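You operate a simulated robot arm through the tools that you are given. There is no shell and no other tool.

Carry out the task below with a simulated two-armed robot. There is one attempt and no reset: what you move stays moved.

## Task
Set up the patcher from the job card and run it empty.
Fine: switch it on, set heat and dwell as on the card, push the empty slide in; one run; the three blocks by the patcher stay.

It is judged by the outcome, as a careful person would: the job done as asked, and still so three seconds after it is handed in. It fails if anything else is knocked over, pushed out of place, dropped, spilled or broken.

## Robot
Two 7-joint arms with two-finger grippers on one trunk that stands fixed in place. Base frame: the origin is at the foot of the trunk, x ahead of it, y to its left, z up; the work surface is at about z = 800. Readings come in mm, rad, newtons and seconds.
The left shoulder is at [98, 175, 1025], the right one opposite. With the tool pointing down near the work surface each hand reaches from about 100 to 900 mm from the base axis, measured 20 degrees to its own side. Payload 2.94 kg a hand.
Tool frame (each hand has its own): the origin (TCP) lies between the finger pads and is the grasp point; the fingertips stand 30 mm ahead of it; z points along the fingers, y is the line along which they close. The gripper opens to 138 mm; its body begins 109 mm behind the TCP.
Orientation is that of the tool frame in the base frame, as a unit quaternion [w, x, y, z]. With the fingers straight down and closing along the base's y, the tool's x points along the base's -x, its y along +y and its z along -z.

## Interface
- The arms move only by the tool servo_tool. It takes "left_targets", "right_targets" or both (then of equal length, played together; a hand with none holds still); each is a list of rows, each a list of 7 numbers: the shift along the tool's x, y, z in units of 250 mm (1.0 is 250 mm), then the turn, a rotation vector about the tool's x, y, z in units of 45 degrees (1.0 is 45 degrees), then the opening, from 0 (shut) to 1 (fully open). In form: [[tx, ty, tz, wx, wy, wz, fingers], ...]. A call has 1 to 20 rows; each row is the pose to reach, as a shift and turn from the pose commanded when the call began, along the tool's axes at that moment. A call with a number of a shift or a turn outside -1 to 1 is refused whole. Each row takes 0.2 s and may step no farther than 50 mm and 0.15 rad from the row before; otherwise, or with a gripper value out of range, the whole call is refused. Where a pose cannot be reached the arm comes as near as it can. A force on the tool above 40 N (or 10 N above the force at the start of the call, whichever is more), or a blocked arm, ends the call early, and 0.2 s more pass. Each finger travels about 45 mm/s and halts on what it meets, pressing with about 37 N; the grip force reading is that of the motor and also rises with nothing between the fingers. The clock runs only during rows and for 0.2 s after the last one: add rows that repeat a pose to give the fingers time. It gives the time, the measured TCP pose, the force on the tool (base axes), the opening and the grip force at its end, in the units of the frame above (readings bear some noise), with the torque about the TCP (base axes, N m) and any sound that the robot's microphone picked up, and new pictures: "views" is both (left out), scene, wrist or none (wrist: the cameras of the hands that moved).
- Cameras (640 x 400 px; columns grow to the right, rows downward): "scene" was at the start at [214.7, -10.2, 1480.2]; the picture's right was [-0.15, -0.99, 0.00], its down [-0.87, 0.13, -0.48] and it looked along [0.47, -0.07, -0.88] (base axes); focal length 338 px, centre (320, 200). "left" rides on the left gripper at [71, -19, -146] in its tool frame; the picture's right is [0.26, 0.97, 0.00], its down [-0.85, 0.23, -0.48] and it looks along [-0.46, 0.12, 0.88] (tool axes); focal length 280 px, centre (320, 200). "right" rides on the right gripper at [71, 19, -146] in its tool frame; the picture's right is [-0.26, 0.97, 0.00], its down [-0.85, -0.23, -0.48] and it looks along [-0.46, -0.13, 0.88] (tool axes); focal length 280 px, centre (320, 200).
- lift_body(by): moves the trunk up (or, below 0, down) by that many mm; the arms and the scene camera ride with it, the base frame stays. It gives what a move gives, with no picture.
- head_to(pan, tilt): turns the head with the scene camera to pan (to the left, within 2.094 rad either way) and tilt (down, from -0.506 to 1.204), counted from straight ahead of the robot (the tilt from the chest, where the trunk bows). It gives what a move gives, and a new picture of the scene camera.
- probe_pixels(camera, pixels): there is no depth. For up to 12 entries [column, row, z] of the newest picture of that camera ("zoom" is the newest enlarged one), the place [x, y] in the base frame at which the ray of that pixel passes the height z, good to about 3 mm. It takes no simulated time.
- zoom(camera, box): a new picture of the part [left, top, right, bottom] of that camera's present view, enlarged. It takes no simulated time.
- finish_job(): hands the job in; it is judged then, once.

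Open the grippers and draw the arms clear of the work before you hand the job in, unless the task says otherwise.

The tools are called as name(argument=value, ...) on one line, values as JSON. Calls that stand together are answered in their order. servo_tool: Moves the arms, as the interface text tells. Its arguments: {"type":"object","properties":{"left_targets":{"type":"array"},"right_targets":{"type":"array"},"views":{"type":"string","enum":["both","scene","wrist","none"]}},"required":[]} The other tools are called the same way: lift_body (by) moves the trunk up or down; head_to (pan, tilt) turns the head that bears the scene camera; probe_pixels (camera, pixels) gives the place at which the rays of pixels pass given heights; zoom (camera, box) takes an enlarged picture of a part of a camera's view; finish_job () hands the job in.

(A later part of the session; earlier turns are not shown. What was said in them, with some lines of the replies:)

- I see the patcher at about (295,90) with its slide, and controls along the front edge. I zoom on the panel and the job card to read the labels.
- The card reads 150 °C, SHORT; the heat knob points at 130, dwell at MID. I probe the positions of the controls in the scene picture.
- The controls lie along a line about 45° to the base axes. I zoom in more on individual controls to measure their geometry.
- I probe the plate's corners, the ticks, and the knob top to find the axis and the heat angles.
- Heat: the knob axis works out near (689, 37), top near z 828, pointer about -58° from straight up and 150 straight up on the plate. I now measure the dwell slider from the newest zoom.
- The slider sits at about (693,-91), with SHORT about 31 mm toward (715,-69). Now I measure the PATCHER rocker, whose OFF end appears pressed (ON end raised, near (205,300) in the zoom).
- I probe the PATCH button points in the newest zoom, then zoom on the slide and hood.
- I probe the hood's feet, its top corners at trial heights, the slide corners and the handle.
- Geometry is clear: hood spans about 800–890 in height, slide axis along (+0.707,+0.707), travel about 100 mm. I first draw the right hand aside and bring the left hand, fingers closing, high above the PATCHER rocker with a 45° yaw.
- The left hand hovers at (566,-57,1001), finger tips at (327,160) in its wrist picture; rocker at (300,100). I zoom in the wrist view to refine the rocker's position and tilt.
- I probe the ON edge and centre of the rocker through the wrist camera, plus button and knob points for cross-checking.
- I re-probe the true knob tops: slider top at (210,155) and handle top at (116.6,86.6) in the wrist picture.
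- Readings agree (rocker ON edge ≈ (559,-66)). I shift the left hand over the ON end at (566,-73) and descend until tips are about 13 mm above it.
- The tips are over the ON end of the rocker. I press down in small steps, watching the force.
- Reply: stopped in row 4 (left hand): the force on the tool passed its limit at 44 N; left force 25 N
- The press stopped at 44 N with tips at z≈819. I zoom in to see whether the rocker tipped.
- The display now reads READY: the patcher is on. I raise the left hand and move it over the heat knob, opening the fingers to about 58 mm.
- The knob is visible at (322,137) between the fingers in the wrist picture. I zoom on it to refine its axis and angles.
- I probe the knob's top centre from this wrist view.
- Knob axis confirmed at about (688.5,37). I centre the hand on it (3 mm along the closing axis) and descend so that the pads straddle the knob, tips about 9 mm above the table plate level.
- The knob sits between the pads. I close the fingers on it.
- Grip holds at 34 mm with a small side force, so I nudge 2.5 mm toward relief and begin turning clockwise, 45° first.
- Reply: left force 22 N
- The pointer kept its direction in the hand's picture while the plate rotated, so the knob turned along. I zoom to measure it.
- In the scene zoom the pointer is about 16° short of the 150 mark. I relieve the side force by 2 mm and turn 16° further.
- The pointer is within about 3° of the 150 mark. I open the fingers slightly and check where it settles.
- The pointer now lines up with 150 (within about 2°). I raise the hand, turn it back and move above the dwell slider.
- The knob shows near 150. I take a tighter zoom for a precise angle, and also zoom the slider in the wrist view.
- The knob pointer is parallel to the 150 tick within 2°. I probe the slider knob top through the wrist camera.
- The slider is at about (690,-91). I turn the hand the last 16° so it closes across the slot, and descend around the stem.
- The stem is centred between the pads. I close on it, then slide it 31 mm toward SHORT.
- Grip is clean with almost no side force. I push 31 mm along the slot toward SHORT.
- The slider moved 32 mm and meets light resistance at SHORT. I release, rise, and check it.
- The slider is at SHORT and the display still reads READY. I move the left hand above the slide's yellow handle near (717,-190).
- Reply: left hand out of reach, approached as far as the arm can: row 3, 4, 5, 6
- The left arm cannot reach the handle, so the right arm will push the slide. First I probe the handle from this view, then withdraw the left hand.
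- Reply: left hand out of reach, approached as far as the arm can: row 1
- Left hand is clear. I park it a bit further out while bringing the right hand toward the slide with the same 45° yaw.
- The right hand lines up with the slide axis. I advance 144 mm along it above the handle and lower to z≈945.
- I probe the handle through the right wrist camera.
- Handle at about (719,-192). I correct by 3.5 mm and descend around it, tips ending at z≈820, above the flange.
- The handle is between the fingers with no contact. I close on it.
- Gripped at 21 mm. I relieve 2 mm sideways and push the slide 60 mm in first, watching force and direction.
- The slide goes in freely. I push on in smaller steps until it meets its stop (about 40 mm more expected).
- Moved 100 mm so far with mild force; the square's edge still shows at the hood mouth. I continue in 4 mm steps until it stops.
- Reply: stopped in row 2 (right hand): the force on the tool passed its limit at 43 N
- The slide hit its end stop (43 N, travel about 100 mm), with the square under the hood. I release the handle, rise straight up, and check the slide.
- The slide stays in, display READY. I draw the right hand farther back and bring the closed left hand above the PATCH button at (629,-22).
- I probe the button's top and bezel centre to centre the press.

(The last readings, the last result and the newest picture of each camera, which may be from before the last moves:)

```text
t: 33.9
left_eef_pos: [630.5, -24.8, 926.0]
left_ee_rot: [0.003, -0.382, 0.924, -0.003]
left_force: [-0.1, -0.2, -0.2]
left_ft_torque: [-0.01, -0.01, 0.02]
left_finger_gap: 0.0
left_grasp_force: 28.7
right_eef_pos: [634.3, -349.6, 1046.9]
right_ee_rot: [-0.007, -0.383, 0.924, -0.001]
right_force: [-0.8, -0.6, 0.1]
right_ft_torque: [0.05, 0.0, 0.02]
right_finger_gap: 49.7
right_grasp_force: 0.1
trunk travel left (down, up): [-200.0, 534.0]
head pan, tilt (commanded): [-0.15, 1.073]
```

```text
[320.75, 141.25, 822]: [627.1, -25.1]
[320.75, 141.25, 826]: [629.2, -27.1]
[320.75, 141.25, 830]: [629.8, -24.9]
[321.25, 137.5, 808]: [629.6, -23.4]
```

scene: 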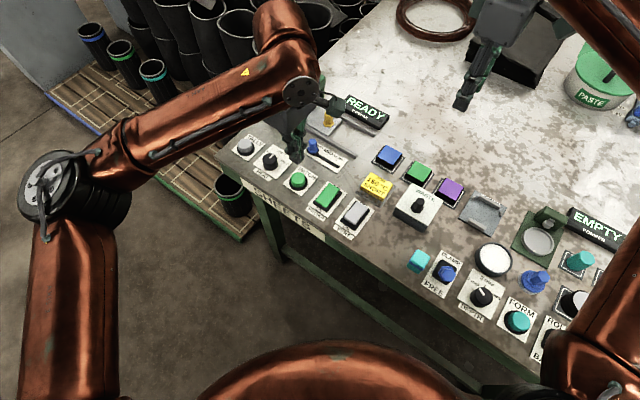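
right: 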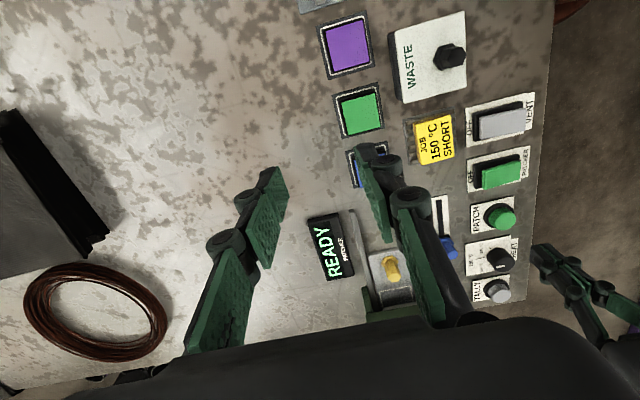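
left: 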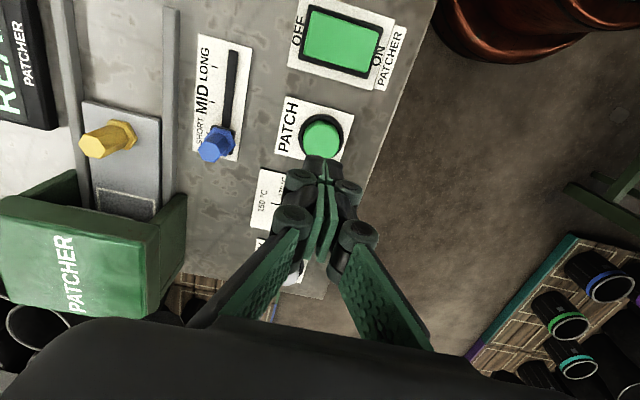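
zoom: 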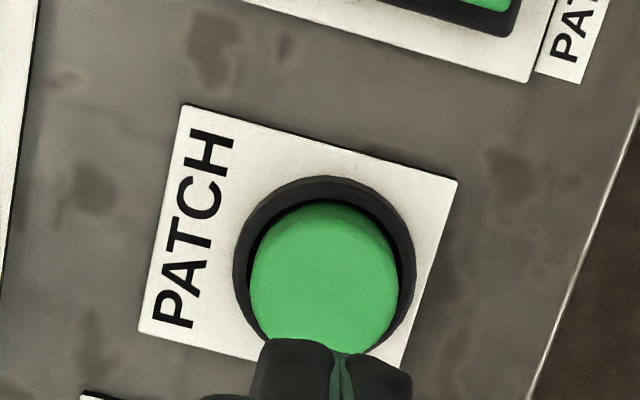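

Centre at about (629,-25), right under the tips. I descend to just above the button.

servo_tool(left_targets=[[0, 0, 0.1, 0, 0, 0, 0], [0, 0, 0.19, 0, 0, 0, 0], [0, 0, 0.24, 0, 0, 0, 0], [0, 0, 0.24, 0, 0, 0, 0]], views="scene")

zoom(camera="scene", box=[270, 80, 398, 200])

```text
t: 34.9
left_eef_pos: [630.1, -24.4, 866.3]
left_ee_rot: [0.002, -0.382, 0.924, -0.004]
left_force: [-0.2, -0.8, -0.2]
left_ft_torque: [0.0, 0.0, -0.02]
left_finger_gap: 0.0
left_grasp_force: 28.4
right_eef_pos: [635.5, -348.8, 1046.5]
right_ee_rot: [-0.006, -0.384, 0.923, -0.001]
right_force: [0.3, -0.4, -0.4]
right_ft_torque: [0.0, -0.03, -0.01]
right_finger_gap: 49.5
right_grasp_force: 0.1
trunk travel left (down, up): [-200.0, 534.0]
head pan, tilt (commanded): [-0.15, 1.073]
```

scene: 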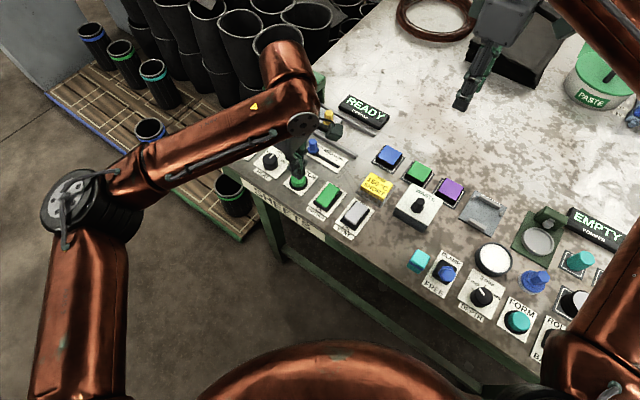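

```text
3.33 times, centred on (334, 140) of scene
```

zoom: 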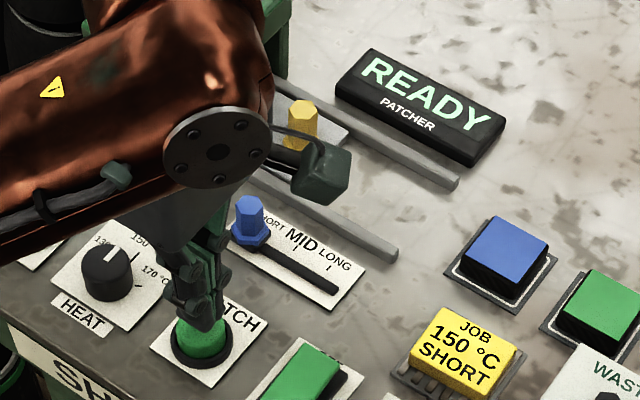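

Tips hover just over the PATCH button. I press it once and lift again in the same move.

servo_tool(left_targets=[[0, 0, 0.03, 0, 0, 0, 0], [0, 0, 0.045, 0, 0, 0, 0], [0, 0, 0.06, 0, 0, 0, 0], [0, 0, 0.075, 0, 0, 0, 0], [0, 0, 0.04, 0, 0, 0, 0], [0, 0, -0.06, 0, 0, 0, 0]])

zoom(camera="scene", box=[270, 80, 398, 200])

```text
t: 36.3
left_eef_pos: [630.0, -24.4, 881.6]
left_ee_rot: [0.002, -0.381, 0.925, -0.004]
left_force: [0.0, -0.8, 0.3]
left_ft_torque: [0.01, 0.02, -0.02]
left_finger_gap: 0.0
left_grasp_force: 28.4
right_eef_pos: [635.0, -348.6, 1046.6]
right_ee_rot: [-0.005, -0.384, 0.923, -0.002]
right_force: [0.1, -0.5, 0.5]
right_ft_torque: [-0.01, 0.01, 0.03]
right_finger_gap: 49.7
right_grasp_force: 0.1
trunk travel left (down, up): [-200.0, 534.0]
head pan, tilt (commanded): [-0.15, 1.073]
heard: click
```

scene: 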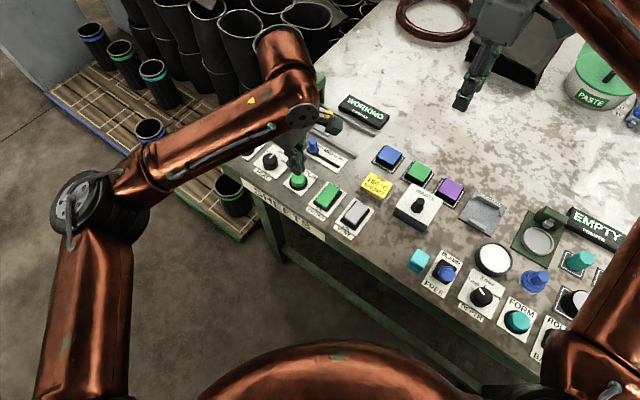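
left: 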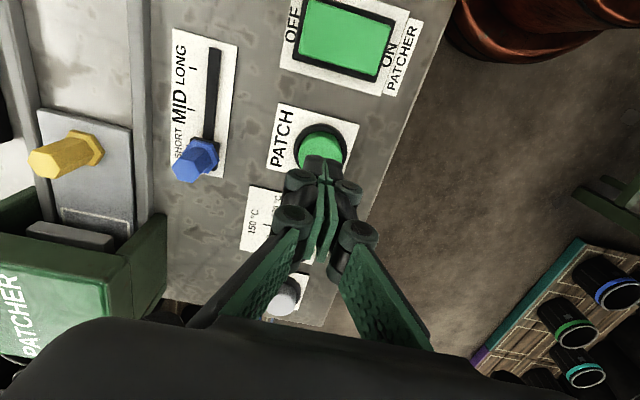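

```text
3.33 times, centred on (334, 140) of scene
```

zoom: 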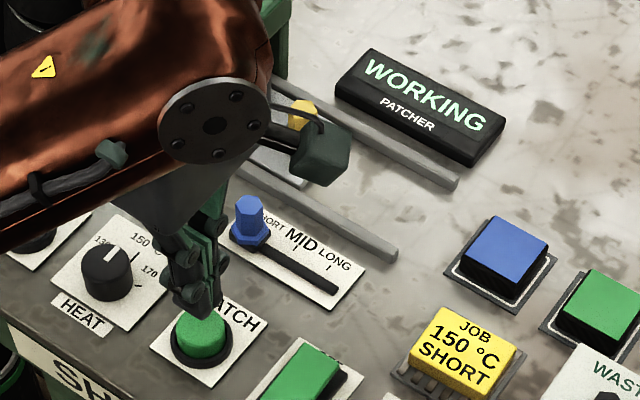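

A click was heard and the display shows WORKING: the run has started. I draw the left hand up and away while it runs.

servo_tool(left_targets=[[0, 0, -0.18, 0, 0, 0, 0], [0, 0, -0.36, 0, 0, 0, 0], [-0.04, 0.1, -0.46, 0, 0, 0, 0], [-0.08, 0.24, -0.52, 0, 0, 0, 0.1], [-0.12, 0.38, -0.56, 0, 0, 0, 0.2], [-0.16, 0.52, -0.6, 0, 0, 0, 0.3], [-0.2, 0.66, -0.62, 0, 0, 0, 0.4], [-0.24, 0.78, -0.64, 0, 0, 0, 0.5], [-0.24, 0.78, -0.64, 0, 0, 0, 0.5]])

zoom(camera="scene", box=[230, 60, 390, 220])

```text
t: 38.3
left_eef_pos: [532.6, 158.2, 1040.8]
left_ee_rot: [0.003, -0.381, 0.924, -0.003]
left_force: [-0.1, 0.2, -0.4]
left_ft_torque: [0.03, 0.04, 0.0]
left_finger_gap: 69.2
left_grasp_force: 0.0
right_eef_pos: [635.1, -348.6, 1045.8]
right_ee_rot: [-0.007, -0.384, 0.923, 0.0]
right_force: [0.6, 0.2, 0.3]
right_ft_torque: [0.03, 0.03, 0.01]
right_finger_gap: 49.2
right_grasp_force: 0.2
trunk travel left (down, up): [-200.0, 534.0]
head pan, tilt (commanded): [-0.15, 1.073]
```

scene: 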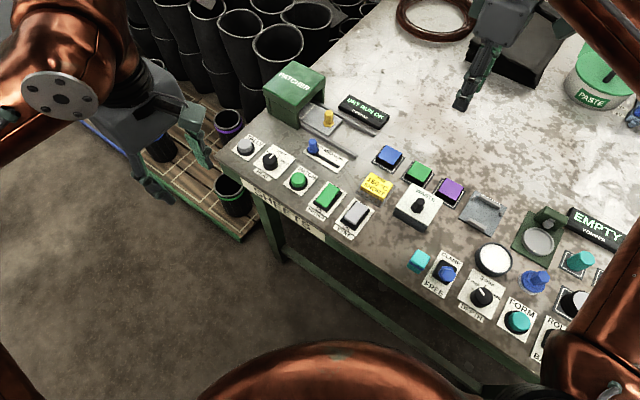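
left: 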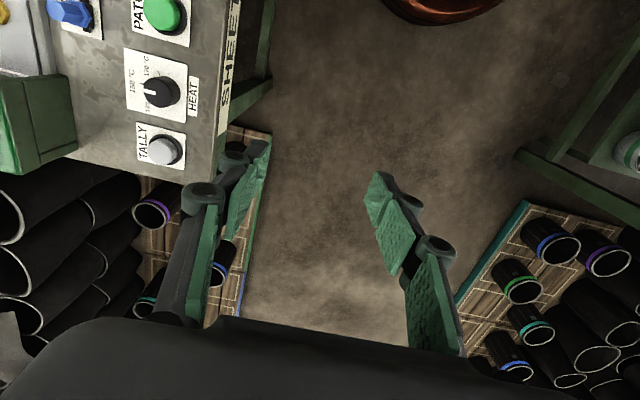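

```text
2.50 times, centred on (310, 140) of scene
```

zoom: 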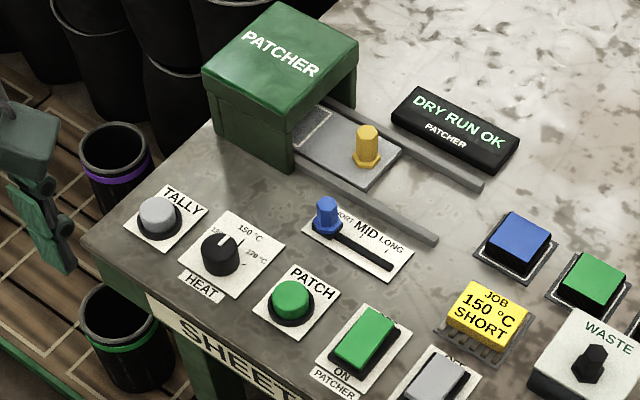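

The display reads DRY RUN OK, and the three blocks are untouched. I draw the right hand back from over the table and open it before handing in.

servo_tool(right_targets=[[0.11, 0.07, -0.01, 0, 0, 0, 0.5], [0.22, 0.13, -0.03, 0, 0, 0, 0.6], [0.34, 0.2, -0.04, 0, 0, 0, 0.7], [0.45, 0.27, -0.05, 0, 0, 0, 0.8], [0.57, 0.33, -0.07, 0, 0, 0, 0.9], [0.68, 0.4, -0.08, 0, 0, 0, 1.0], [0.68, 0.4, -0.08, 0, 0, 0, 1.0], [0.68, 0.4, -0.08, 0, 0, 0, 1.0]])

zoom(camera="scene", box=[230, 60, 470, 230])

```text
t: 40.1
left_eef_pos: [531.8, 158.2, 1040.1]
left_ee_rot: [0.003, -0.382, 0.924, -0.003]
left_force: [-0.7, -0.8, 0.1]
left_ft_torque: [-0.04, -0.02, -0.01]
left_finger_gap: 69.0
left_grasp_force: 0.0
right_eef_pos: [446.3, -398.7, 1069.1]
right_ee_rot: [-0.006, -0.384, 0.923, -0.002]
right_force: [-0.2, 0.7, -0.9]
right_ft_torque: [0.0, 0.01, -0.02]
right_finger_gap: 137.8
right_grasp_force: 0.0
trunk travel left (down, up): [-200.0, 534.0]
head pan, tilt (commanded): [-0.15, 1.073]
```

scene: 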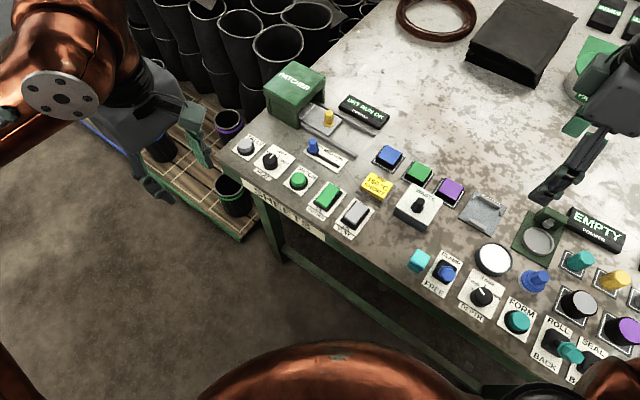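
right: 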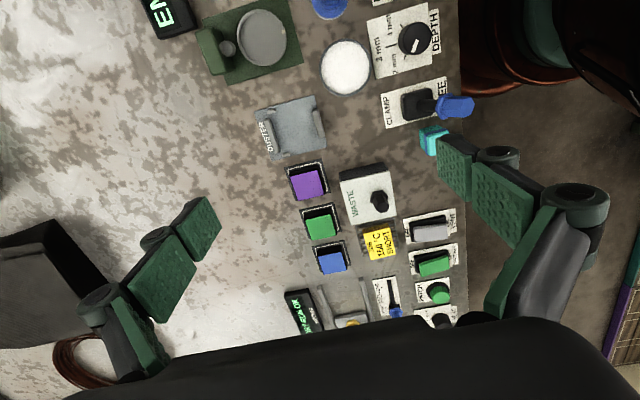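

```text
2.35 times, centred on (350, 145) of scene
```

zoom: 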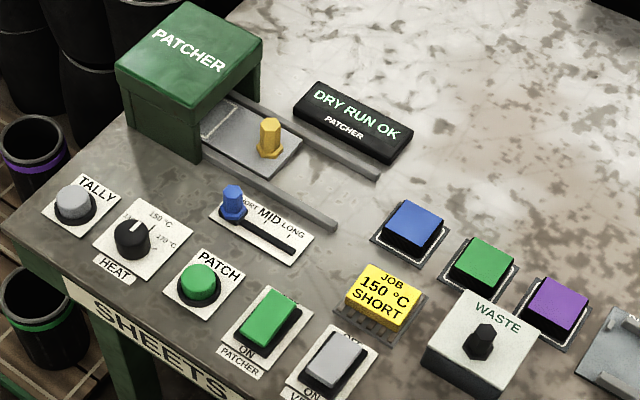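

The patcher is on, heat is at 150 °C and dwell at SHORT. The slide is in, the display shows DRY RUN OK after one run, the blocks are in place and both hands are open and clear, so I hand the job in.

finish_job()

```text
The job is handed in.
```

The patcher is set up from the card and has done one empty run; its display now reads DRY RUN OK.

- **Settings:** it is switched on, with heat at 150 °C and dwell at SHORT, as the card says.
- **Slide:** I pushed the empty slide in until it hit its end stop, and it is still in.
- **Run:** I pressed PATCH once. The display went from READY to WORKING to DRY RUN OK.
- **Surroundings:** in the last picture the three blocks by the patcher are where they were. I did not touch TALLY, VENT or the card, and saw nothing else moved.

Both grippers are open and clear of the work, and the job is handed in.
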